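You operate a simulated robot arm through the tools that you are given. There is no shell and no other tool.

You run a simulated robot arm. Do the job below in one go: nothing can be reset, and whatever is moved stays where it is left.

TASK
Highlight the amount due on the water and piano bills with the green highlighter.
Fine: then lay the water bill in the red tray; the highlighter goes back in the pen stand. Set down upright: what you pick out. A coat counts when it lies all over at full strength: go over it till it gets no stronger.

It is judged by the outcome, as a careful person would: the job done as asked, and still so three seconds after it is handed in. It fails if anything else is knocked over, pushed out of place, dropped, spilled or broken.

THE ROBOT
A 6-joint arm with a two-finger parallel gripper, fixed in place. Base frame: the origin is on the floor under the middle of its stand, x ahead of it, y to its left, z up; the work surface is at about z = 750. Units: mm, rad, N and s.
With the tool pointing down near the work surface it reaches from about 260 to 680 mm from the base axis. Its first joint turns from -1.152 to 1.152 rad. Payload 2.9 kg.
The tool frame sits at the grasp point between the pads (the TCP): z along the fingers, y along the line on which they close. The tips reach 30 mm beyond it. The gripper opens to 110 mm. The fingers are 20 mm wide and 10 mm thick; the gripper's body (48 by 112 mm) begins 55 mm behind the TCP.
Orientation is that of the tool frame in the base frame, as a unit quaternion [w, x, y, z]. With the fingers straight down and closing along the base's y, the tool's x points along the base's -x, its y along +y and its z along -z.

THE INTERFACE
- The arm moves only by the tool jog_arm. Its argument "commands" is a list of rows, each a list of 7 numbers: the finger opening in mm, from 0 to 110, then the shift along the tool's x, y, z in mm, then the turn, a rotation vector about the tool's x, y, z in degrees. In form: [[claw, dx, dy, dz, ax, ay, az], ...]. A call has 1 to 20 rows; each row shifts and turns the commanded pose from where the row before left it, along the tool's axes as they then stand. Each row takes 0.2 s and may step no farther than 50 mm and 0.15 rad from the row before; otherwise, or with a gripper value out of range, the whole call is refused. Where a pose cannot be reached the arm comes as near as it can. A force on the tool above 70 N (or 10 N above the force at the start of the call, whichever is more), or a blocked arm, ends the call early, and 0.2 s more pass. Each finger travels about 108 mm/s and halts on what it meets, pressing with about 33 N; the grip force reading is that of the motor and also rises with nothing between the fingers. The clock runs only during rows and for 0.2 s after the last one: add rows that do not move to give the fingers time. The reply holds the time, the measured pose of the TCP, the force on the tool along the base axes, the opening and the grip force, in the units named above and with some noise, with the torque about the TCP (base axes, N m) and any sound that the robot's microphone picked up.
- Cameras (640 x 400 px; columns grow to the right, rows downward): "scene" is fixed at [79.1, 430.2, 1365.2]; the picture's right is [-0.76, -0.65, 0.00], its down [-0.39, 0.44, -0.81] and it looks along [0.53, -0.61, -0.59] (base axes); focal length 359 px, centre (320, 200). "wrist" rides on the gripper at [72, 17, -103] in the tool frame; the picture's right is [-0.23, 0.97, 0.00], its down [-0.76, -0.18, -0.62] and it looks along [-0.61, -0.14, 0.78] (tool axes); focal length 222 px, centre (320, 200). There is no depth. A picture from a camera that has moved, and an enlarged one, comes with that camera's place and axes in the base frame and with its lens. The place of the scene camera against the robot may be out by one fixed shift of up to 18 mm in any direction.
- capture(camera): a new picture of that camera. The clock stands still meanwhile.
- zoom(camera, box): a new picture of the part [left, top, right, bottom] of that camera's present view, enlarged. The clock stands still meanwhile.
- close_job(): hands the job in; it is judged then, once.

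Nothing tells you positions but the pictures and the camera data. Unless the task says otherwise, let go and move clear before handing in.

The tools are called after "Call:" as name(argument=value, ...) on one line, values as JSON. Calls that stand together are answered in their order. jog_arm: Moves the arm, as the interface text tells. Its arguments: {"type":"object","properties":{"commands":{"type":"array","items":{"type":"array","items":{"type":"number"}}}},"required":["commands"]} The other tools are called the same way: capture (camera) takes a picture; zoom (camera, box) takes an enlarged picture of a part of a camera's view; close_job () hands the job in.

At the start:

```text
t: 0.0
ee_pos: [428.6, 19.6, 1155.0]
tool_rot: [0.001, 0.0, 1.0, -0.001]
contact_force: [0.6, 0.1, 0.0]
moment: [0.01, 0.03, 0.0]
opening: 110.0
grip_force: 0.1
```

scene: 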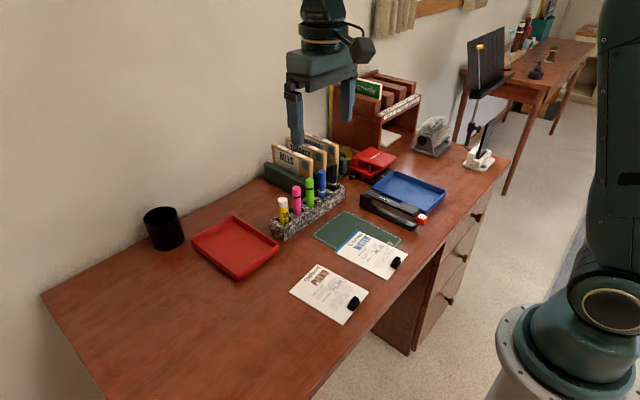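
wrist: 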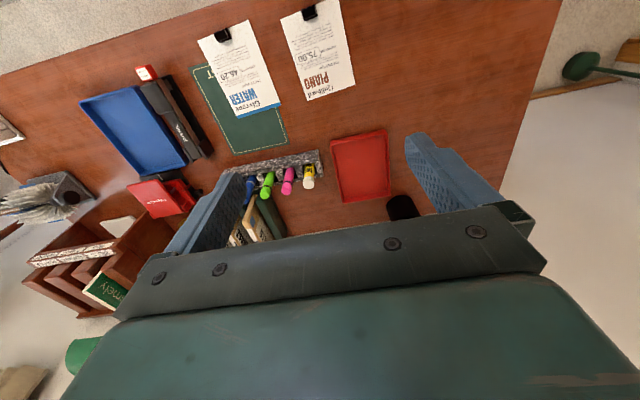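

I see a desk with a pen stand holding yellow, pink, green and blue highlighters (plus perhaps more), a water bill and a piano bill with black clips, a red tray and a blue tray. First I look closer.

Call:
zoom(camera="scene", box=[260, 160, 380, 240])

Call:
zoom(camera="scene", box=[280, 220, 420, 330])

Call:
zoom(camera="wrist", box=[180, 0, 380, 125])

Call:
zoom(camera="wrist", box=[200, 120, 420, 250])

```text
5.00 times, centred on (320, 200) of scene
camera zoom: at [79.1, 430.2, 1365.2], right [-0.76, -0.65, 0.0], down [-0.39, 0.44, -0.81], along [0.53, -0.61, -0.59], focal length 1794 px, centre (320, 200)
```

zoom: 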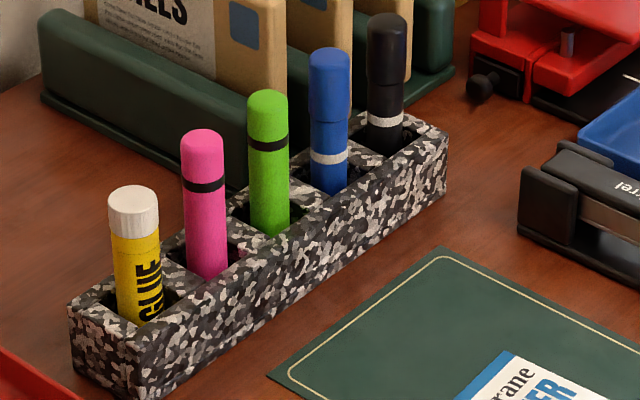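

```text
3.64 times, centred on (350, 275) of scene
camera zoom: at [79.1, 430.2, 1365.2], right [-0.76, -0.65, 0.0], down [-0.39, 0.44, -0.81], along [0.53, -0.61, -0.59], focal length 1305 px, centre (211, -73)
```

zoom: 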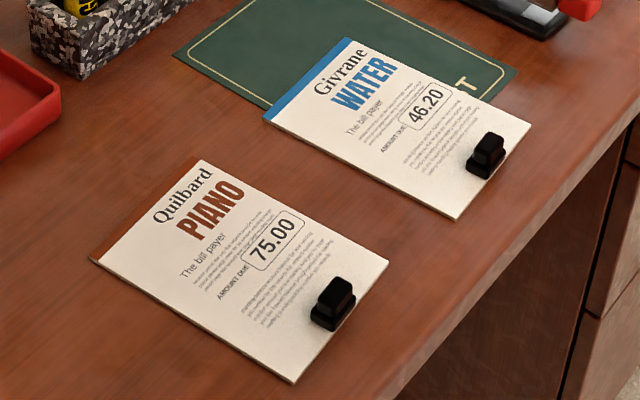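

```text
3.20 times, centred on (280, 62) of wrist
camera zoom: at [356.1, 36.9, 1257.7], right [0.23, 0.97, 0.0], down [0.76, -0.18, 0.62], along [0.61, -0.14, -0.78], focal length 711 px, centre (448, 640)
```

zoom: 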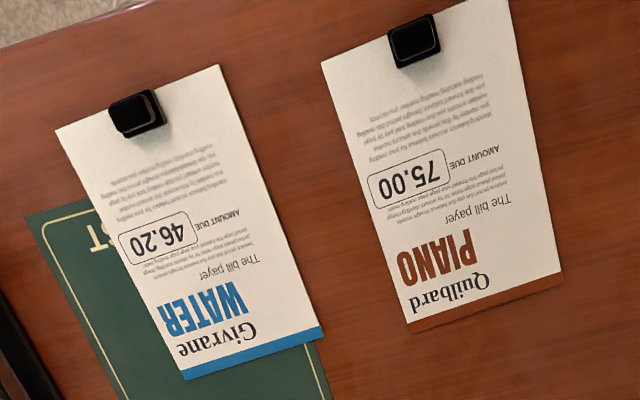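

```text
2.91 times, centred on (310, 185) of wrist
camera zoom: at [356.1, 36.9, 1257.7], right [0.23, 0.97, 0.0], down [0.76, -0.18, 0.62], along [0.61, -0.14, -0.78], focal length 646 px, centre (349, 244)
```

zoom: 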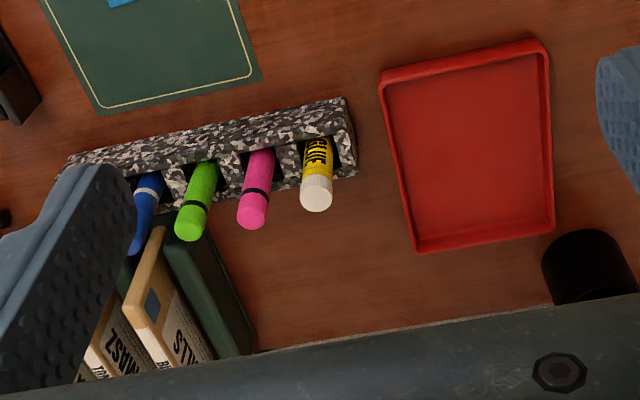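

The green highlighter stands in the middle slot of the speckled pen stand, at roughly (626, -159), with the amount boxes near (395, -160) for water and (403, 2) for piano. I'll move nearer above the stand to get a sharper view.

Call:
jog_arm(commands=[[110, -22, -28, 25, 0, 0, 0], [110, -22, -28, 25, 0, 0, 0], [110, -22, -28, 25, 0, 0, 0], [110, -22, -28, 25, 0, 0, 0], [110, -22, -28, 25, 0, 0, 0], [110, 0, 0, 0, 0, 0, 0]])

Call:
capture(camera="wrist")

Call:
capture(camera="scene")

```text
t: 1.4
ee_pos: [538.0, -119.6, 1031.2]
tool_rot: [0.0, 0.0, 1.0, -0.001]
contact_force: [-0.2, 0.7, -0.3]
moment: [-0.01, -0.01, -0.01]
opening: 110.2
grip_force: 0.0
```

```text
taken
camera wrist: at [465.0, -102.3, 1133.4], right [0.23, 0.97, 0.0], down [0.76, -0.18, 0.62], along [0.61, -0.14, -0.78], focal length 222 px, centre (320, 200)
```

wrist: 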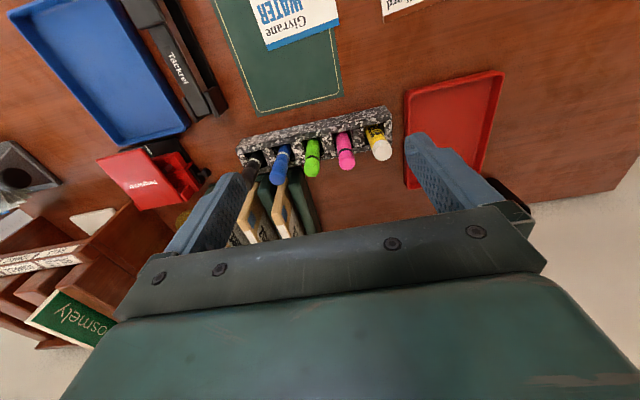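

```text
taken
```

scene: 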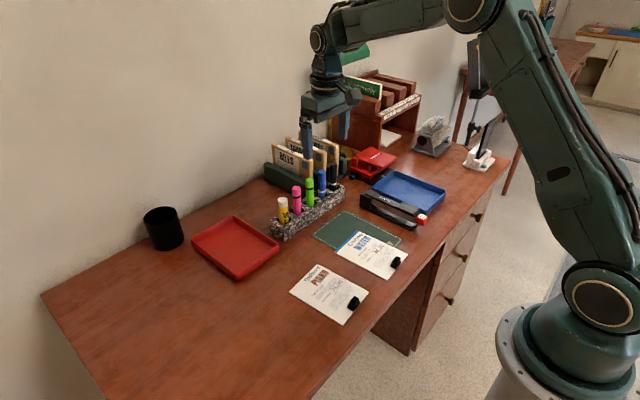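

Call:
zoom(camera="wrist", box=[220, 90, 412, 210])

Call:
zoom(camera="wrist", box=[210, 120, 338, 200])

Call:
zoom(camera="wrist", box=[390, 60, 518, 140])

```text
3.33 times, centred on (316, 150) of wrist
camera zoom: at [465.0, -102.3, 1133.4], right [0.23, 0.97, 0.0], down [0.76, -0.18, 0.62], along [0.61, -0.14, -0.78], focal length 740 px, centre (333, 367)
```

zoom: 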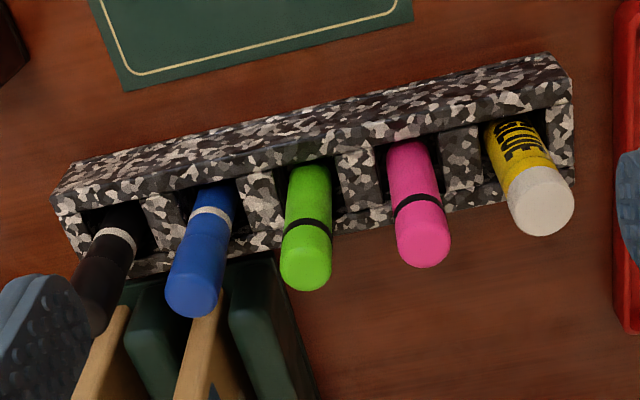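

```text
5.00 times, centred on (274, 160) of wrist
camera zoom: at [465.0, -102.3, 1133.4], right [0.23, 0.97, 0.0], down [0.76, -0.18, 0.62], along [0.61, -0.14, -0.78], focal length 1111 px, centre (550, 400)
```

zoom: 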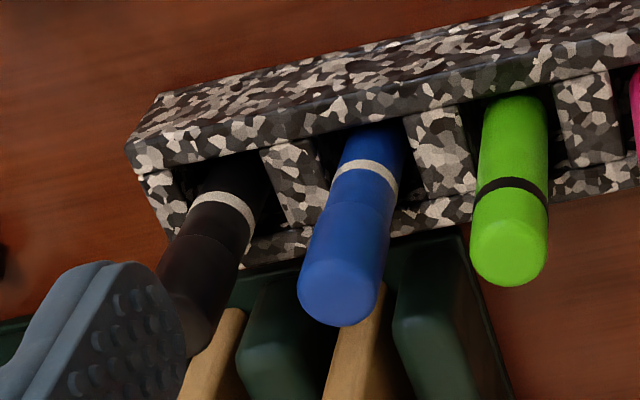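

```text
5.00 times, centred on (454, 100) of wrist
camera zoom: at [465.0, -102.3, 1133.4], right [0.23, 0.97, 0.0], down [0.76, -0.18, 0.62], along [0.61, -0.14, -0.78], focal length 1111 px, centre (-350, 700)
```

zoom: 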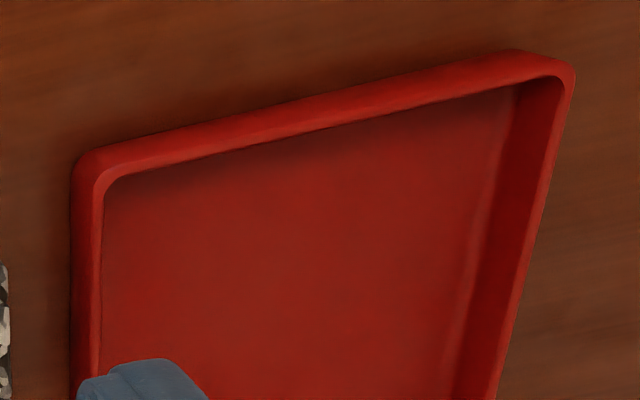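

The stand lies along y with its top near z 784. I place the green highlighter at about (618, -149) with its top near z 880, and I'll go above it and check alignment before descending.

Call:
jog_arm(commands=[[80, -20, -7.4, 25, 0, 0, 0], [60, -20, -7.4, 25, 0, 0, 0], [46, -20, -7.4, 25, 0, 0, 0], [46, -20, -7.4, 21, 0, 0, 0], [46, 0, 0, 0, 0, 0, 0], [46, 0, 0, 0, 0, 0, 0]])

Call:
capture(camera="wrist")

Call:
zoom(camera="scene", box=[260, 120, 388, 200])

```text
t: 2.8
ee_pos: [618.7, -149.8, 932.6]
tool_rot: [0.0, 0.0, 1.0, 0.0]
contact_force: [-0.8, -0.3, 0.7]
moment: [0.0, -0.02, 0.0]
opening: 46.0
grip_force: 0.0
```

```text
taken
camera wrist: at [545.6, -132.7, 1035.4], right [0.23, 0.97, 0.0], down [0.76, -0.18, 0.62], along [0.61, -0.14, -0.78], focal length 222 px, centre (320, 200)
```

wrist: 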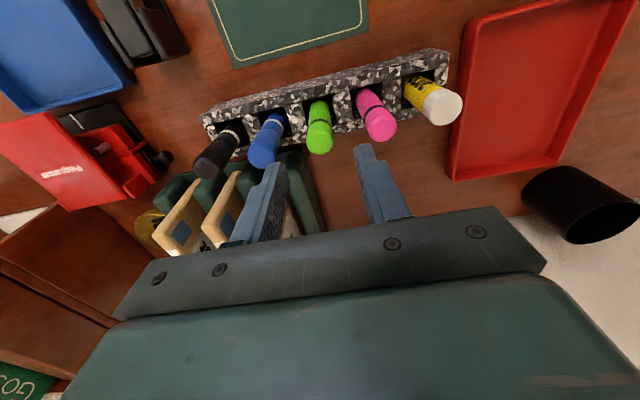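

```text
5.00 times, centred on (324, 160) of scene
camera zoom: at [79.1, 430.2, 1365.2], right [-0.76, -0.65, 0.0], down [-0.39, 0.44, -0.81], along [0.53, -0.61, -0.59], focal length 1794 px, centre (300, 400)
```

zoom: 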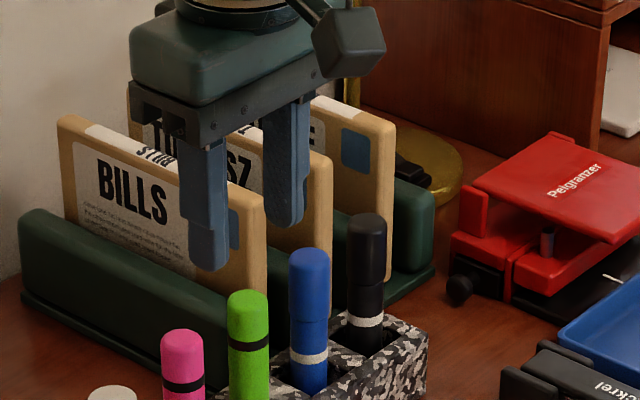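

Call:
zoom(camera="wrist", box=[256, 80, 384, 160])

Call:
zoom(camera="wrist", box=[180, 60, 436, 220])

```text
5.00 times, centred on (320, 120) of wrist
camera zoom: at [545.6, -132.7, 1035.4], right [0.23, 0.97, 0.0], down [0.76, -0.18, 0.62], along [0.61, -0.14, -0.78], focal length 1111 px, centre (320, 600)
```

zoom: 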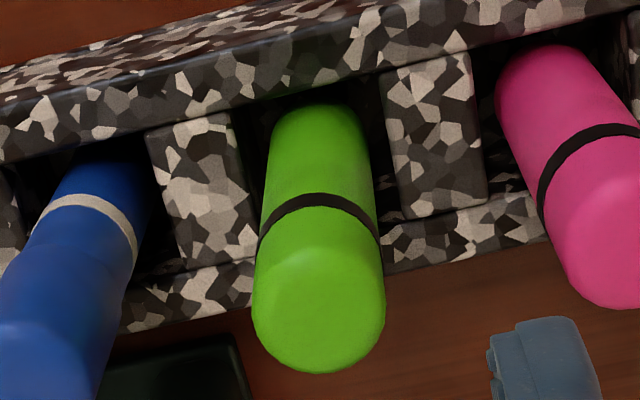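

```text
2.50 times, centred on (308, 140) of wrist
camera zoom: at [545.6, -132.7, 1035.4], right [0.23, 0.97, 0.0], down [0.76, -0.18, 0.62], along [0.61, -0.14, -0.78], focal length 555 px, centre (350, 350)
```

zoom: 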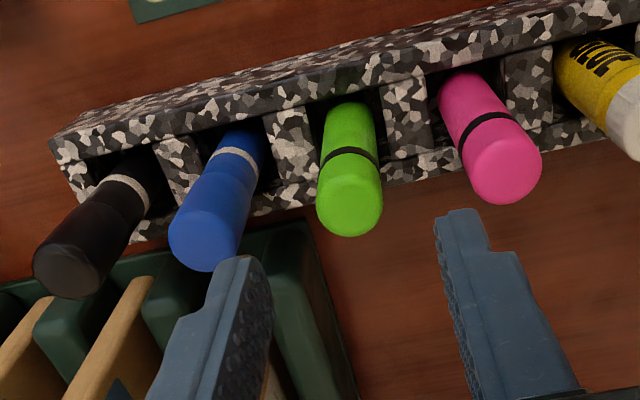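

The highlighter top is at about (620, -150, 864), almost straight under the gripper, and its neighbours are 49 mm away. I'll narrow the opening to 40, go down to z 838 and close on it.

Call:
jog_arm(commands=[[40, -1.3, -0.2, 0, 0, 0, 0], [40, 0, 0, 24, 0, 0, 0], [40, 0, 0, 24, 0, 0, 0], [40, 0, 0, 24, 0, 0, 0], [40, 0, 0, 22, 0, 0, 0], [40, 0, 0, 0, 0, 0, 0]])

Call:
capture(camera="wrist")

Call:
zoom(camera="scene", box=[260, 140, 388, 220])

```text
t: 4.2
ee_pos: [621.3, -148.4, 841.0]
tool_rot: [0.0, 0.0, 1.0, 0.001]
contact_force: [-0.6, -0.2, 0.6]
moment: [-0.02, 0.0, 0.0]
opening: 40.1
grip_force: 0.1
```

```text
taken
camera wrist: at [547.1, -132.6, 943.0], right [0.23, 0.97, 0.0], down [0.76, -0.18, 0.62], along [0.61, -0.14, -0.78], focal length 222 px, centre (320, 200)
```

wrist: 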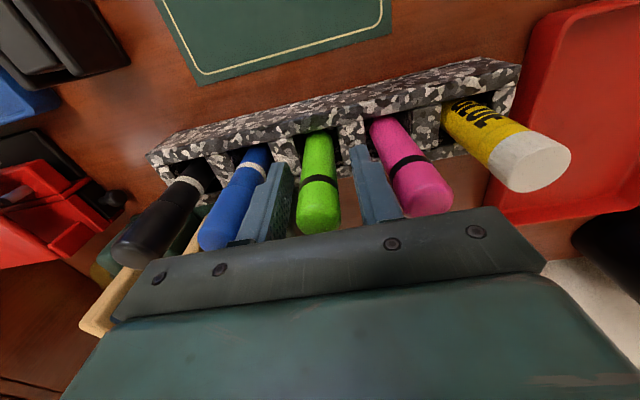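

```text
5.00 times, centred on (324, 180) of scene
camera zoom: at [79.1, 430.2, 1365.2], right [-0.76, -0.65, 0.0], down [-0.39, 0.44, -0.81], along [0.53, -0.61, -0.59], focal length 1794 px, centre (300, 300)
```

zoom: 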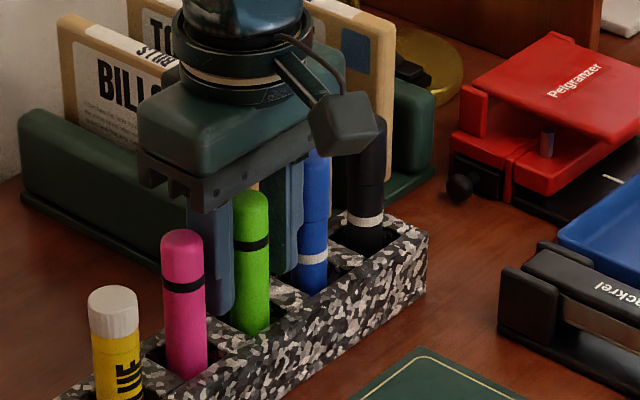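

The fingers straddle the green highlighter cleanly with the neighbours clear. I close now and check the grip.

Call:
jog_arm(commands=[[30, 0, 0, 2, 0, 0, 0], [10, 0, 0, 0, 0, 0, 0], [10, 0, 0, 0, 0, 0, 0], [10, 0, 0, 0, 0, 0, 0]])

Call:
zoom(camera="wrist", box=[224, 120, 416, 240])

```text
t: 5.2
ee_pos: [619.8, -149.4, 839.1]
tool_rot: [0.0, 0.0, 1.0, 0.001]
contact_force: [0.5, 0.5, -0.2]
moment: [0.01, -0.03, 0.02]
opening: 20.2
grip_force: 32.2
```

```text
3.33 times, centred on (320, 180) of wrist
camera zoom: at [546.7, -132.6, 941.3], right [0.23, 0.97, 0.0], down [0.76, -0.18, 0.62], along [0.61, -0.14, -0.78], focal length 740 px, centre (320, 267)
```

zoom: 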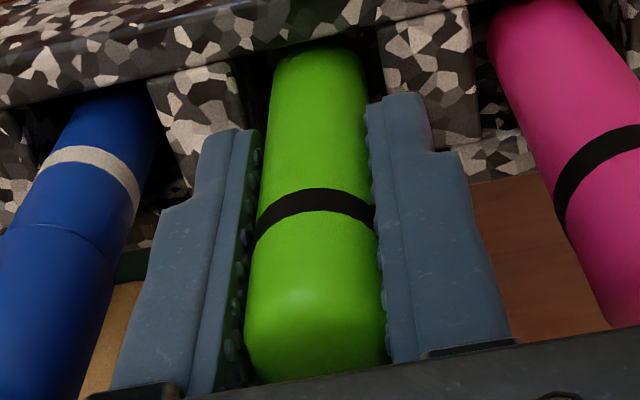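

The highlighter is held (20 mm, 32 N). I lift it straight up, clear of the neighbours, and look at its lower end.

Call:
jog_arm(commands=[[10, 0, 0, -20, 0, 0, 0], [10, 0, 0, -30, 0, 0, 0], [10, 0, 0, -30, 0, 0, 0], [10, 0, 0, -35, 0, 0, 0], [10, 0, 0, -35, 0, 0, 0], [10, 0, 0, 0, 0, 0, 0]])

Call:
capture(camera="wrist")

Call:
zoom(camera="scene", box=[250, 100, 410, 200])

```text
t: 6.6
ee_pos: [621.2, -151.2, 988.5]
tool_rot: [0.0, 0.001, 1.0, 0.0]
contact_force: [0.0, -0.1, -1.1]
moment: [0.01, -0.03, 0.03]
opening: 20.3
grip_force: 32.6
```

```text
taken
camera wrist: at [547.3, -134.4, 1090.9], right [0.23, 0.97, 0.0], down [0.76, -0.18, 0.62], along [0.61, -0.14, -0.78], focal length 222 px, centre (320, 200)
```

wrist: 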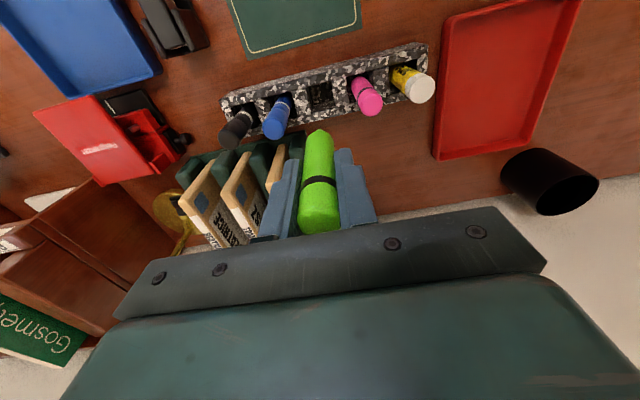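

```text
4.00 times, centred on (330, 150) of scene
camera zoom: at [79.1, 430.2, 1365.2], right [-0.76, -0.65, 0.0], down [-0.39, 0.44, -0.81], along [0.53, -0.61, -0.59], focal length 1436 px, centre (280, 400)
```

zoom: 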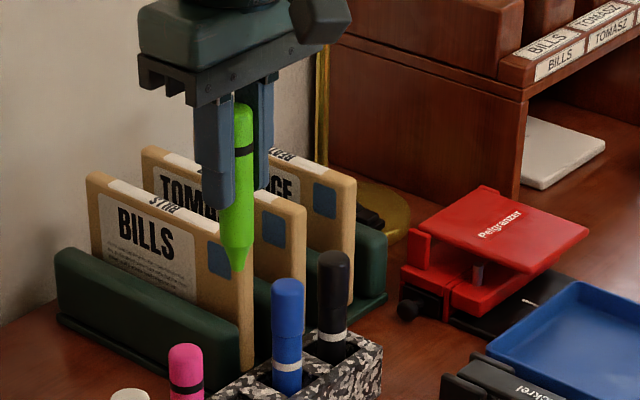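

The highlighter has a bare conical nib at its lower end, about 86 mm below the grip point, so no cap needs to come off. I carry it across at height to the water bill and look at the box up close.

Call:
jog_arm(commands=[[10, 44, -2, 0, 0, 0, 0], [10, 44, -2, 0, 0, 0, 0], [10, 44, -2, 0, 0, 0, 0], [10, 44, -2, 8, 0, 0, 0], [10, 44, -2, 20, 0, 0, 0], [10, 0, 0, 30, 0, 0, 0], [10, 0, 0, 20, 0, 0, 0], [10, 0, 0, 0, 0, 0, 0]])

Call:
capture(camera="wrist")

Call:
zoom(camera="scene", box=[280, 180, 440, 280])

```text
t: 8.4
ee_pos: [400.6, -158.2, 909.7]
tool_rot: [0.0, 0.001, 1.0, 0.0]
contact_force: [0.7, 1.0, -0.8]
moment: [0.01, 0.01, 0.06]
opening: 20.2
grip_force: 32.8
```

```text
taken
camera wrist: at [326.7, -142.7, 1012.1], right [0.23, 0.97, 0.0], down [0.76, -0.18, 0.62], along [0.61, -0.14, -0.78], focal length 222 px, centre (320, 200)
```

wrist: 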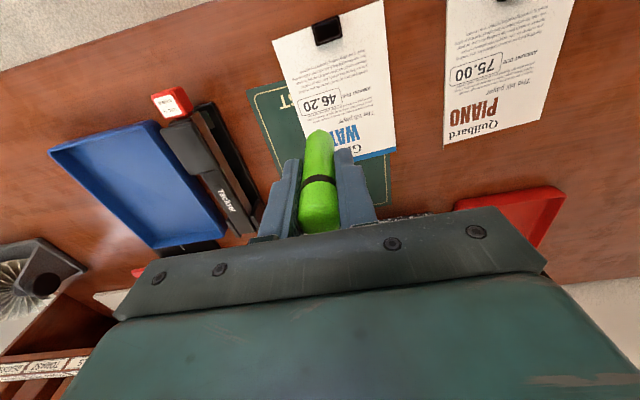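

```text
4.00 times, centred on (360, 230) of scene
camera zoom: at [79.1, 430.2, 1365.2], right [-0.76, -0.65, 0.0], down [-0.39, 0.44, -0.81], along [0.53, -0.61, -0.59], focal length 1436 px, centre (160, 80)
```

zoom: 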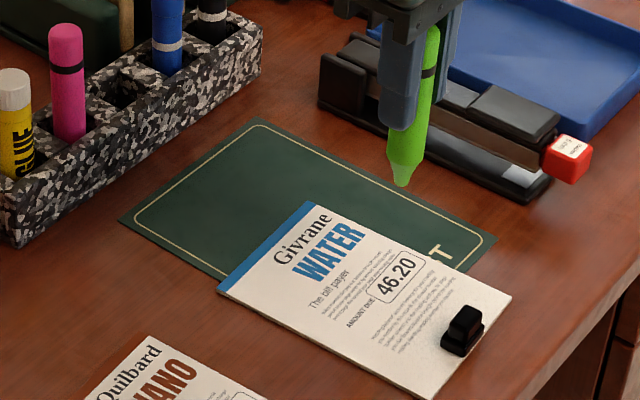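

Call:
zoom(camera="wrist", box=[272, 70, 368, 130])

Call:
zoom(camera="wrist", box=[240, 0, 432, 120])

Call:
zoom(camera="wrist", box=[430, 30, 558, 110])

```text
6.67 times, centred on (320, 100) of wrist
camera zoom: at [326.7, -142.7, 1012.1], right [0.23, 0.97, 0.0], down [0.76, -0.18, 0.62], along [0.61, -0.14, -0.78], focal length 1481 px, centre (320, 867)
```

zoom: 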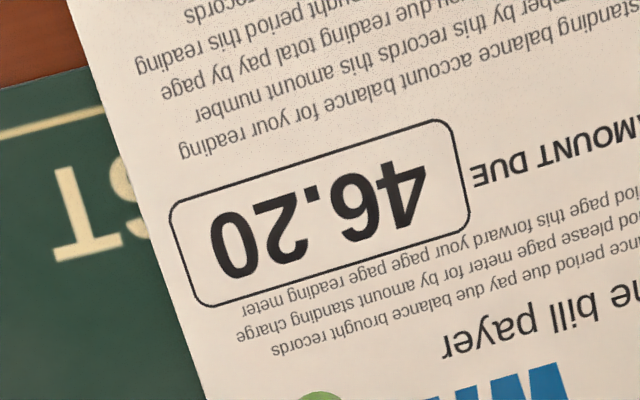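

```text
3.33 times, centred on (336, 60) of wrist
camera zoom: at [326.7, -142.7, 1012.1], right [0.23, 0.97, 0.0], down [0.76, -0.18, 0.62], along [0.61, -0.14, -0.78], focal length 740 px, centre (267, 667)
```

zoom: 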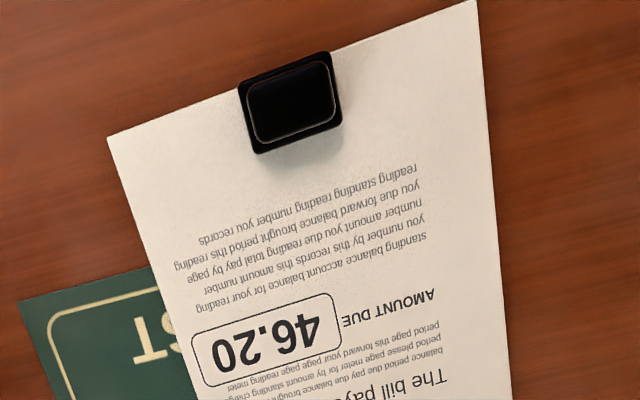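

```text
5.00 times, centred on (494, 70) of wrist
camera zoom: at [326.7, -142.7, 1012.1], right [0.23, 0.97, 0.0], down [0.76, -0.18, 0.62], along [0.61, -0.14, -0.78], focal length 1111 px, centre (-550, 850)
```

zoom: 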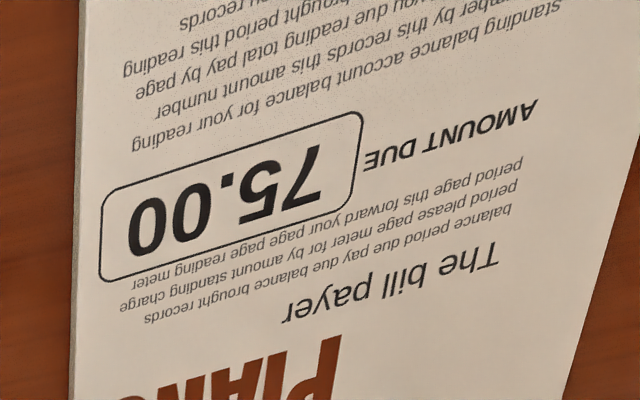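

The water amount box comes out at about 49 × 18 mm, centred near (395.6, -159) and turned about 3°. I'll hover the nib some 10 mm above its centre and compare the nib with the box in the picture.

Call:
jog_arm(commands=[[10, 4.7, 0.5, 0, 0, 0, 0], [10, 0, 0, 25, 0, 0, 0], [10, 0, 0, 20, 0, 0, 0], [10, 0, 0, 15, 0, 0, 0], [10, 0, 0, 0, 0, 0, 0]])

Call:
zoom(camera="wrist", box=[256, 80, 384, 160])

Call:
zoom(camera="scene", box=[336, 210, 416, 260])

```text
t: 9.6
ee_pos: [396.7, -159.1, 850.7]
tool_rot: [-0.001, 0.0, 1.0, -0.001]
contact_force: [0.1, -0.8, 0.2]
moment: [-0.03, 0.01, 0.03]
opening: 20.4
grip_force: 32.9
```

```text
5.00 times, centred on (320, 120) of wrist
camera zoom: at [323.9, -142.1, 953.1], right [0.23, 0.97, 0.0], down [0.76, -0.18, 0.62], along [0.61, -0.14, -0.78], focal length 1111 px, centre (320, 600)
```

zoom: 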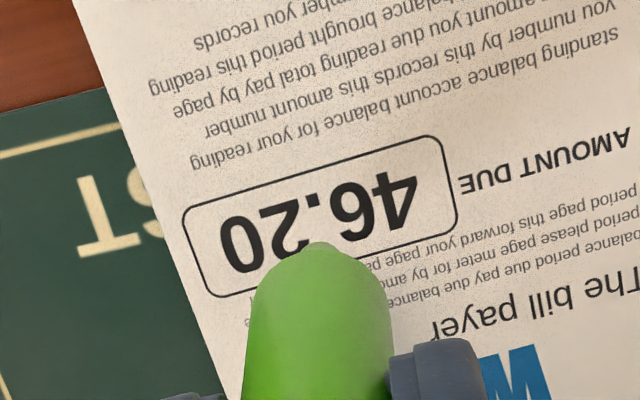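

```text
8.00 times, centred on (376, 235) of scene
camera zoom: at [79.1, 430.2, 1365.2], right [-0.76, -0.65, 0.0], down [-0.39, 0.44, -0.81], along [0.53, -0.61, -0.59], focal length 2871 px, centre (-128, -80)
```

zoom: 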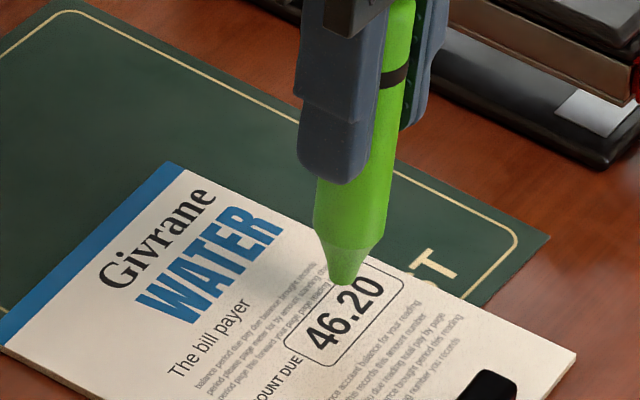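

The nib hangs above the box's middle with about 10 mm to go. I'll shift slightly and come down in small steps, watching the force for contact.

Call:
jog_arm(commands=[[10, 1.0, 0.6, 3, 0, 0, 0], [10, 0, 0, 3, 0, 0, 0], [10, 0, 0, 2, 0, 0, 0], [10, 0, 0, 0, 0, 0, 0]])

Call:
zoom(camera="wrist", box=[256, 80, 384, 160])

Call:
zoom(camera="scene", box=[336, 210, 416, 260])

```text
t: 10.6
ee_pos: [394.6, -157.8, 841.9]
tool_rot: [0.0, 0.0, 1.0, -0.001]
contact_force: [0.2, -0.2, 1.1]
moment: [0.01, -0.01, 0.03]
opening: 20.3
grip_force: 33.1
```

```text
5.00 times, centred on (320, 120) of wrist
camera zoom: at [321.8, -141.6, 945.0], right [0.23, 0.97, 0.0], down [0.76, -0.18, 0.62], along [0.61, -0.14, -0.78], focal length 1111 px, centre (320, 600)
```

zoom: 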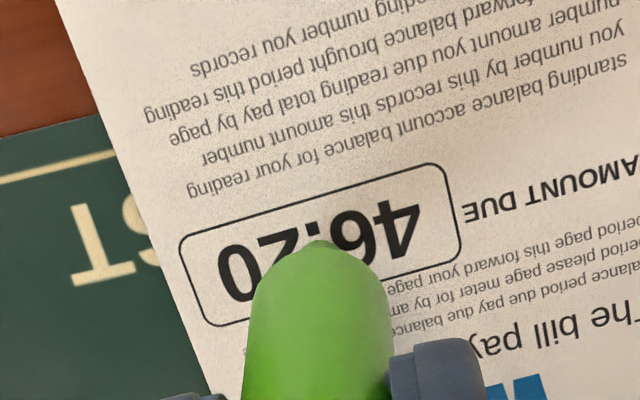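

```text
8.00 times, centred on (376, 235) of scene
camera zoom: at [79.1, 430.2, 1365.2], right [-0.76, -0.65, 0.0], down [-0.39, 0.44, -0.81], along [0.53, -0.61, -0.59], focal length 2871 px, centre (-128, -80)
```

zoom: 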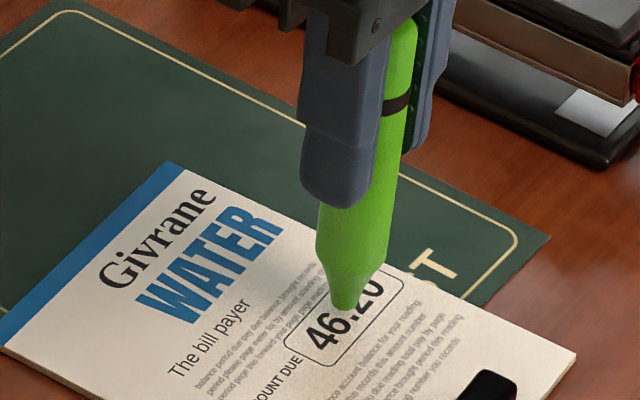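

Call:
jog_arm(commands=[[10, 0, 0.8, 1, 0, 0, 0], [10, 0, 0, 1, 0, 0, 0], [10, 0, 0, 0, 0, 0, 0]])

Call:
zoom(camera="scene", box=[336, 210, 416, 260])

```text
t: 11.4
ee_pos: [395.0, -158.2, 840.2]
tool_rot: [0.0, 0.0, 1.0, 0.0]
contact_force: [-0.1, 0.5, 0.3]
moment: [0.0, 0.01, 0.02]
opening: 20.4
grip_force: 33.2
```

```text
8.00 times, centred on (376, 235) of scene
camera zoom: at [79.1, 430.2, 1365.2], right [-0.76, -0.65, 0.0], down [-0.39, 0.44, -0.81], along [0.53, -0.61, -0.59], focal length 2871 px, centre (-128, -80)
```

zoom: 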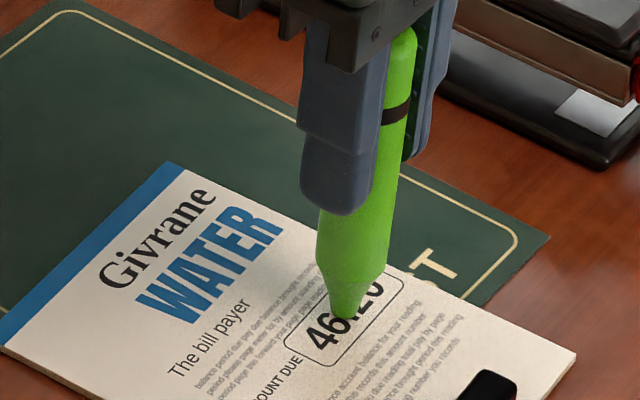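

Call:
jog_arm(commands=[[10, 0, 0, 1, 0, 0, 0], [10, 0, 0, 0, 0, 0, 0]])

Call:
jog_arm(commands=[[10, 0, 0, 1, 0, 0, 0], [10, 0, 0, 0, 0, 0, 0]])

Call:
zoom(camera="scene", box=[336, 210, 416, 260])

Call:
zoom(camera="wrist", box=[256, 80, 384, 160])

```text
t: 12.0
ee_pos: [395.0, -157.8, 838.7]
tool_rot: [0.0, 0.0, 1.0, 0.0]
contact_force: [0.1, -0.4, 0.0]
moment: [-0.02, 0.01, -0.02]
opening: 20.5
grip_force: 32.9
```

```text
t: 12.6
ee_pos: [395.5, -158.0, 839.4]
tool_rot: [0.0, 0.0, 1.0, 0.001]
contact_force: [0.1, 0.7, 4.3]
moment: [0.2, -0.02, 0.0]
opening: 20.4
grip_force: 32.5
```

```text
8.00 times, centred on (376, 235) of scene
camera zoom: at [79.1, 430.2, 1365.2], right [-0.76, -0.65, 0.0], down [-0.39, 0.44, -0.81], along [0.53, -0.61, -0.59], focal length 2871 px, centre (-128, -80)
```

zoom: 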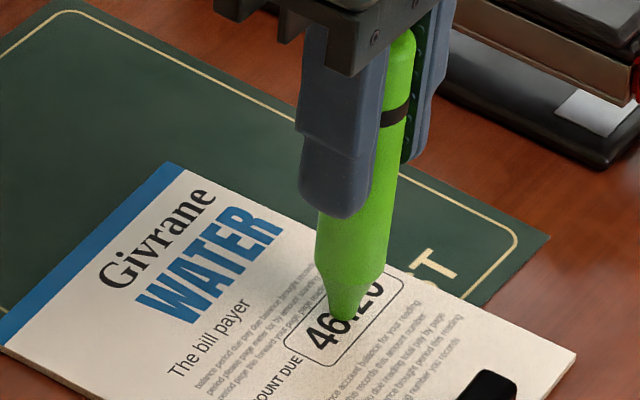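

```text
5.00 times, centred on (320, 120) of wrist
camera zoom: at [321.6, -141.3, 941.3], right [0.23, 0.97, 0.0], down [0.76, -0.18, 0.62], along [0.61, -0.14, -0.78], focal length 1111 px, centre (320, 600)
```

zoom: 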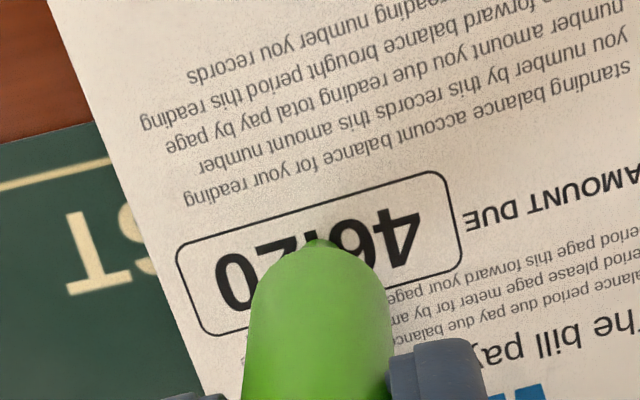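

Contact: about 4 N with the nib right at the middle of the box. I'll make a short trial stroke along the box, lift a little and see the mark's width and strength.

Call:
jog_arm(commands=[[10, 0.26, 5, 0, 0, 0, 0], [10, 0.26, 5, 0, 0, 0, 0], [10, -0.26, -5, 0, 0, 0, 0], [10, -0.26, -5, 0, 0, 0, 0], [10, 0, 0, 0, 0, 0, 0]])

Call:
jog_arm(commands=[[10, 0, 0, -10, 0, 0, 0], [10, 0, 0, -20, 0, 0, 0], [10, 30, 0, 0, 0, 0, 0], [10, 0, 0, 0, 0, 0, 0]])

Call:
zoom(camera="wrist", box=[256, 80, 384, 160])

Call:
zoom(camera="scene", box=[336, 210, 416, 260])

```text
t: 13.8
ee_pos: [394.4, -158.2, 837.1]
tool_rot: [0.0, 0.0, 1.0, 0.0]
contact_force: [-0.1, 1.2, 3.5]
moment: [0.23, -0.02, 0.02]
opening: 20.4
grip_force: 32.7
```

```text
t: 14.8
ee_pos: [365.5, -157.4, 867.5]
tool_rot: [0.0, 0.0, 1.0, 0.0]
contact_force: [-0.3, -0.3, 0.4]
moment: [0.02, -0.01, -0.02]
opening: 20.5
grip_force: 32.9
```

```text
5.00 times, centred on (320, 120) of wrist
camera zoom: at [291.8, -140.5, 970.1], right [0.23, 0.97, 0.0], down [0.76, -0.18, 0.62], along [0.61, -0.14, -0.78], focal length 1111 px, centre (320, 600)
```

zoom: 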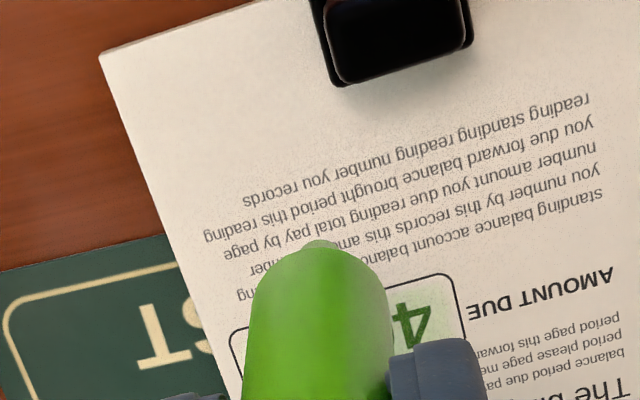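

```text
8.00 times, centred on (376, 235) of scene
camera zoom: at [79.1, 430.2, 1365.2], right [-0.76, -0.65, 0.0], down [-0.39, 0.44, -0.81], along [0.53, -0.61, -0.59], focal length 2871 px, centre (-128, -80)
```

zoom: 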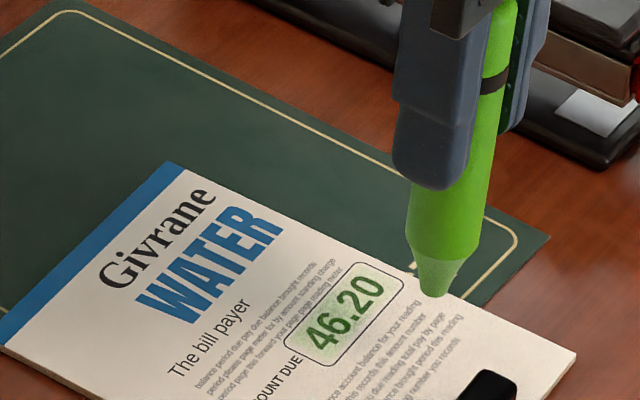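

The box takes a light green tint already. I'll shift the pen out of the way (toward +x) to see the mark clearly.

Call:
jog_arm(commands=[[10, -35, 0, -5, 0, 0, 0], [10, -40, 0, -5, 0, 0, 0], [10, 0, 0, 0, 0, 0, 0]])

Call:
zoom(camera="wrist", box=[272, 50, 368, 110])

Call:
zoom(camera="scene", box=[352, 235, 400, 265])

```text
t: 15.6
ee_pos: [441.7, -158.9, 877.5]
tool_rot: [0.0, 0.0, 1.0, 0.0]
contact_force: [-0.1, 0.4, -0.6]
moment: [0.0, -0.01, 0.0]
opening: 20.2
grip_force: 32.9
```

```text
6.67 times, centred on (320, 80) of wrist
camera zoom: at [367.7, -141.6, 981.0], right [0.23, 0.97, 0.0], down [0.76, -0.18, 0.62], along [0.61, -0.14, -0.78], focal length 1481 px, centre (320, 1000)
```

zoom: 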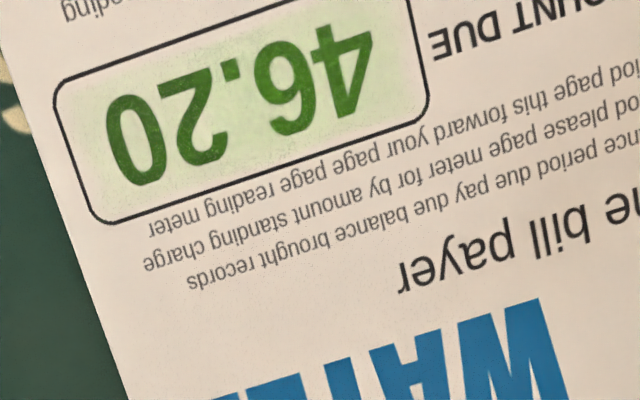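

```text
13.33 times, centred on (376, 250) of scene
camera zoom: at [79.1, 430.2, 1365.2], right [-0.76, -0.65, 0.0], down [-0.39, 0.44, -0.81], along [0.53, -0.61, -0.59], focal length 4785 px, centre (-427, -467)
```

zoom: 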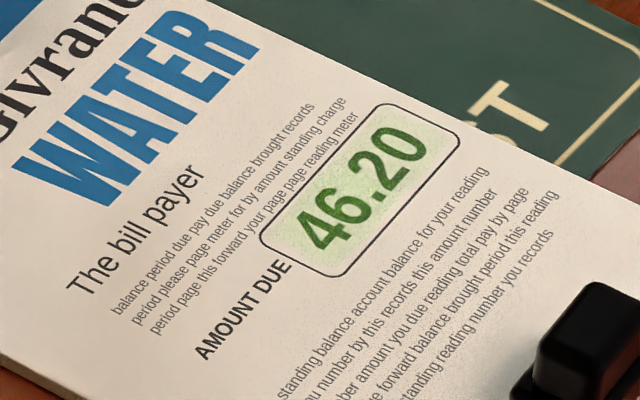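

The tint lies evenly over the box interior but still faint, so it needs full going-over. I return to one corner of the box, touch down, and sweep the whole box in a serpentine.

Call:
jog_arm(commands=[[10, 45, 0, 0, 0, 0, 0], [10, 4.4, -21.26, 10, 0, 0, 0], [10, 0, 0, 22, 0, 0, 0], [10, 0, 0, 5, 0, 0, 0], [10, 0, 0, 3, 0, 0, 0], [10, 0, 0, 0, 0, 0, 0]])

Call:
zoom(camera="wrist", box=[256, 80, 384, 160])

```text
t: 17.0
ee_pos: [389.8, -179.7, 838.8]
tool_rot: [0.002, 0.0, 1.0, -0.002]
contact_force: [-3.8, 0.5, 23.5]
moment: [0.39, 0.28, 0.01]
opening: 20.5
grip_force: 32.7
```

```text
5.00 times, centred on (320, 120) of wrist
camera zoom: at [317.4, -162.9, 941.2], right [0.23, 0.97, 0.0], down [0.76, -0.18, 0.63], along [0.61, -0.14, -0.78], focal length 1111 px, centre (320, 600)
```

zoom: 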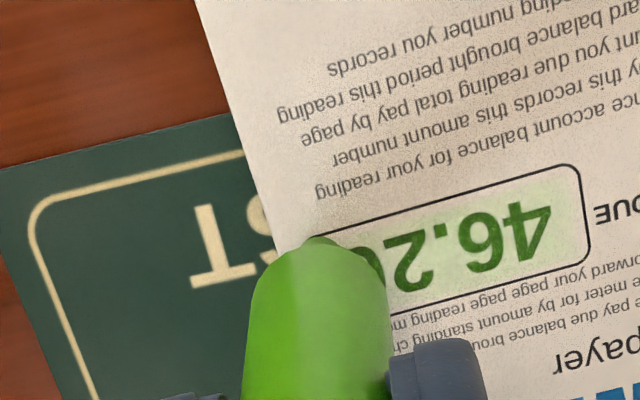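

The force here is 23 N, as the bill sits a bit higher over the mat; I ease up a little before sweeping.

Call:
jog_arm(commands=[[10, 0, 0, -0.5, 0, 0, 0], [10, 0, 0, 0, 0, 0, 0]])

```text
t: 17.6
ee_pos: [391.9, -179.1, 838.0]
tool_rot: [0.0, 0.001, 1.0, -0.001]
contact_force: [2.7, -3.0, 10.5]
moment: [-0.3, -0.21, 0.01]
opening: 20.4
grip_force: 33.6
```

Call:
jog_arm(commands=[[10, 0, 0, -0.2, 0, 0, 0], [10, 0.52, 9.99, 0, 0, 0, 0], [10, 0.52, 9.99, 0, 0, 0, 0], [10, 0.52, 9.99, 0, 0, 0, 0], [10, 0.62, 11.98, 0, 0, 0, 0], [10, 0, 0, 0, 0, 0, 0]])

Call:
zoom(camera="wrist", box=[256, 80, 384, 160])

Call:
zoom(camera="scene", box=[336, 210, 416, 260])

```text
t: 19.0
ee_pos: [389.1, -136.2, 839.1]
tool_rot: [0.0, 0.0, 1.0, 0.0]
contact_force: [-0.1, 0.7, -0.7]
moment: [0.01, -0.01, -0.02]
opening: 20.5
grip_force: 33.1
```

```text
5.00 times, centred on (320, 120) of wrist
camera zoom: at [315.7, -119.6, 942.0], right [0.23, 0.97, 0.0], down [0.76, -0.18, 0.62], along [0.61, -0.14, -0.78], focal length 1111 px, centre (320, 600)
```

zoom: 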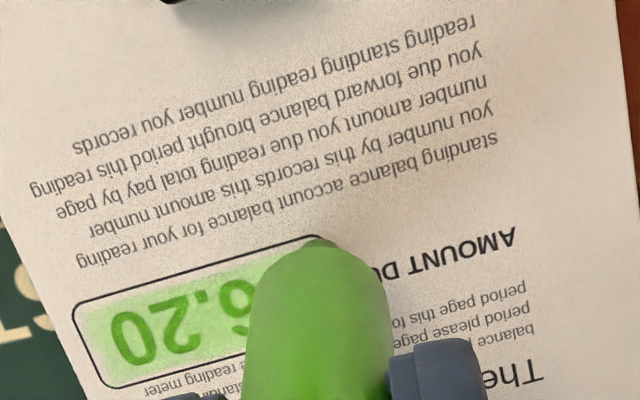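

```text
8.00 times, centred on (376, 235) of scene
camera zoom: at [79.1, 430.2, 1365.2], right [-0.76, -0.65, 0.0], down [-0.39, 0.44, -0.81], along [0.53, -0.61, -0.59], focal length 2871 px, centre (-128, -80)
```

zoom: 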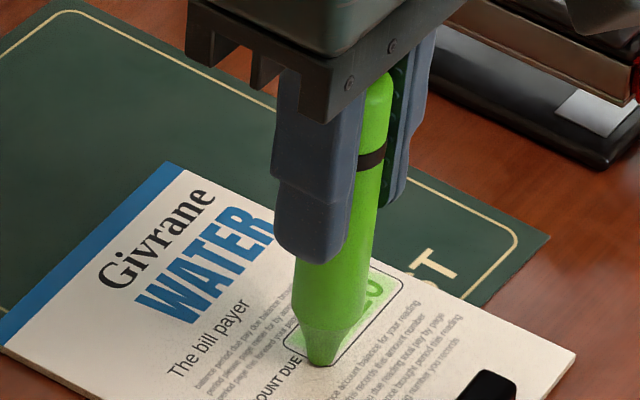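

The coat got stronger with that line. At this end contact is lost, so I press down slightly and continue with the next lines.

Call:
jog_arm(commands=[[10, 0, 0, 0.4, 0, 0, 0], [10, 0, 0, 0, 0, 0, 0]])

```text
t: 19.6
ee_pos: [389.5, -136.8, 839.5]
tool_rot: [0.0, 0.0, 1.0, 0.0]
contact_force: [-0.6, -1.0, 0.0]
moment: [0.01, -0.03, 0.02]
opening: 20.3
grip_force: 32.8
```

Call:
jog_arm(commands=[[10, 0, 0, 0.5, 0, 0, 0], [10, 0, 0, 0, 0, 0, 0]])

```text
t: 20.2
ee_pos: [390.4, -136.9, 837.8]
tool_rot: [0.001, 0.0, 1.0, -0.001]
contact_force: [-1.4, -1.1, 8.0]
moment: [-0.21, 0.11, -0.01]
opening: 20.5
grip_force: 33.0
```

Call:
jog_arm(commands=[[10, -3.66, 0.19, 0, 0, 0, 0], [10, -0.55, -10.49, 0, 0, 0, 0], [10, -0.55, -10.49, -0.1, 0, 0, 0], [10, -0.55, -10.49, -0.2, 0, 0, 0], [10, -0.55, -10.49, -0.3, 0, 0, 0], [10, 0, 0, 0, 0, 0, 0]])

```text
t: 21.6
ee_pos: [392.8, -178.8, 836.7]
tool_rot: [-0.001, 0.0, 1.0, -0.001]
contact_force: [0.7, -0.1, 0.6]
moment: [0.0, -0.01, 0.0]
opening: 20.7
grip_force: 32.4
```

Call:
zoom(camera="wrist", box=[256, 80, 384, 160])

Call:
zoom(camera="scene", box=[336, 200, 416, 250])

Call:
zoom(camera="wrist", box=[272, 110, 368, 250])

```text
5.00 times, centred on (320, 120) of wrist
camera zoom: at [320.5, -162.7, 941.1], right [0.23, 0.97, 0.0], down [0.76, -0.18, 0.62], along [0.61, -0.14, -0.78], focal length 1111 px, centre (320, 600)
```

zoom: 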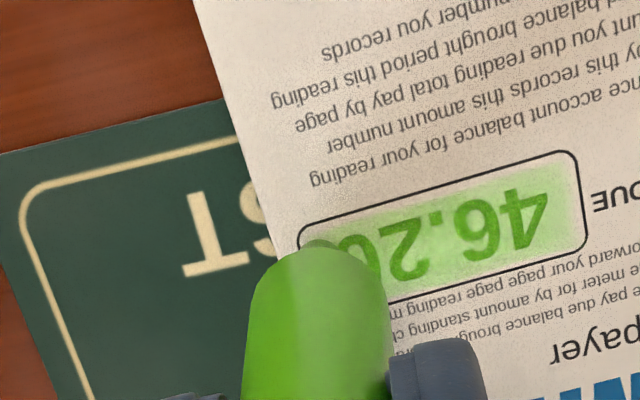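

```text
8.00 times, centred on (376, 225) of scene
camera zoom: at [79.1, 430.2, 1365.2], right [-0.76, -0.65, 0.0], down [-0.39, 0.44, -0.81], along [0.53, -0.61, -0.59], focal length 2871 px, centre (-128, 0)
```

zoom: 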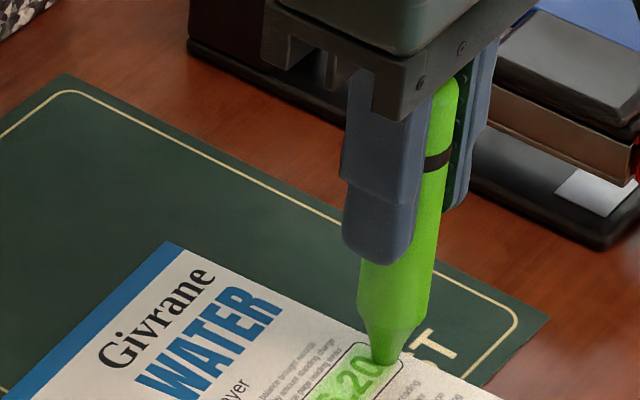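

```text
2.86 times, centred on (320, 180) of wrist
camera zoom: at [320.5, -162.7, 941.1], right [0.23, 0.97, 0.0], down [0.76, -0.18, 0.62], along [0.61, -0.14, -0.78], focal length 635 px, centre (320, 257)
```

zoom: 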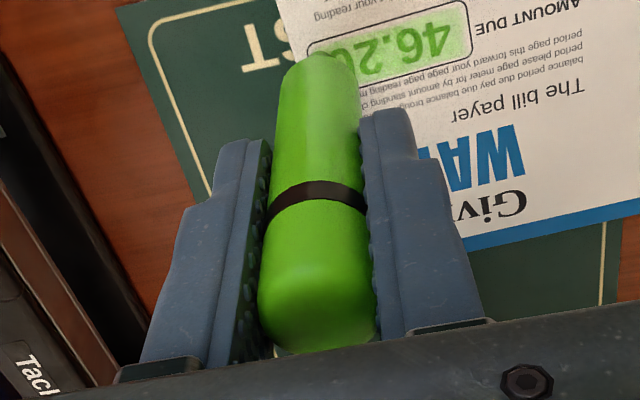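

Call:
jog_arm(commands=[[10, 0, 0, 0.3, 0, 0, 0], [10, 0, 0, 0, 0, 0, 0]])

```text
t: 22.2
ee_pos: [393.4, -179.1, 838.0]
tool_rot: [0.0, 0.0, 1.0, 0.001]
contact_force: [0.2, -0.3, -1.3]
moment: [0.0, -0.01, -0.02]
opening: 20.4
grip_force: 33.0
```

Call:
jog_arm(commands=[[10, 0, 0, 0.3, 0, 0, 0], [10, 0, 0, 0, 0, 0, 0]])

```text
t: 22.8
ee_pos: [394.7, -181.0, 837.8]
tool_rot: [0.0, 0.0, 1.0, -0.001]
contact_force: [-0.8, -0.1, 3.1]
moment: [0.2, -0.03, 0.0]
opening: 20.1
grip_force: 32.9
```

Contact height is about the same across the box (commanded z ≈ 838.1), so I sweep the remaining lines in one go at constant height.

Call:
jog_arm(commands=[[10, 0, 0, 0.1, 0, 0, 0], [10, 0.55, 10.49, 0, 0, 0, 0], [10, 0.55, 10.49, 0, 0, 0, 0], [10, 0.55, 10.49, 0, 0, 0, 0], [10, 0.55, 10.49, 0, 0, 0, 0], [10, -3.66, 0.19, 0, 0, 0, 0], [10, -0.55, -10.49, 0, 0, 0, 0], [10, -0.55, -10.49, 0, 0, 0, 0], [10, -0.55, -10.49, 0, 0, 0, 0], [10, -0.55, -10.49, 0, 0, 0, 0], [10, -3.66, 0.19, 0, 0, 0, 0], [10, 0.55, 10.49, 0, 0, 0, 0], [10, 0.55, 10.49, 0, 0, 0, 0], [10, 0.55, 10.49, 0, 0, 0, 0], [10, 0.55, 10.49, 0, 0, 0, 0], [10, -0.55, -10.49, 0, 0, 0, 0], [10, -0.55, -10.49, 0, 0, 0, 0], [10, -0.55, -10.49, 0, 0, 0, 0], [10, -0.55, -10.49, 0, 0, 0, 0], [10, 0, 0, 0, 0, 0, 0]])

Call:
zoom(camera="wrist", box=[256, 80, 384, 160])

Call:
zoom(camera="scene", box=[336, 210, 416, 260])

```text
t: 27.0
ee_pos: [403.0, -177.4, 837.0]
tool_rot: [0.001, 0.0, 1.0, 0.0]
contact_force: [0.2, 2.4, 8.7]
moment: [0.39, 0.0, 0.03]
opening: 20.4
grip_force: 33.4
```

```text
5.00 times, centred on (320, 120) of wrist
camera zoom: at [329.0, -161.3, 939.9], right [0.23, 0.97, 0.0], down [0.76, -0.18, 0.62], along [0.61, -0.14, -0.78], focal length 1111 px, centre (320, 600)
```

zoom: 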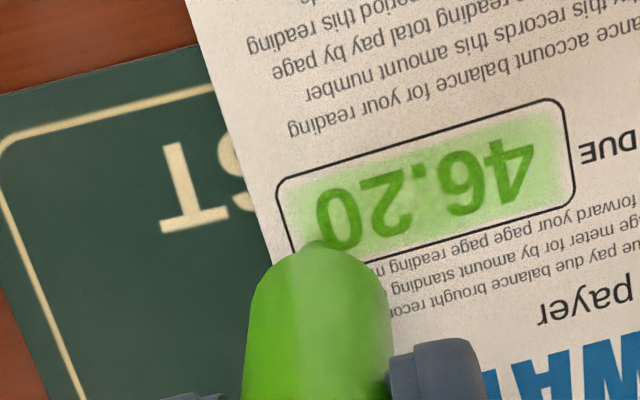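

```text
8.00 times, centred on (376, 235) of scene
camera zoom: at [79.0, 430.3, 1365.2], right [-0.76, -0.65, 0.0], down [-0.39, 0.44, -0.81], along [0.53, -0.61, -0.59], focal length 2871 px, centre (-128, -80)
```

zoom: 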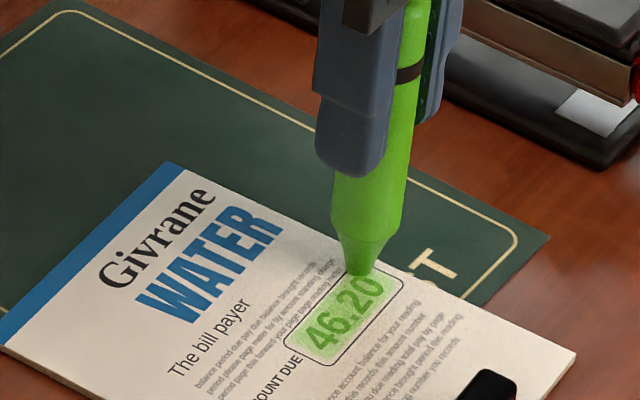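

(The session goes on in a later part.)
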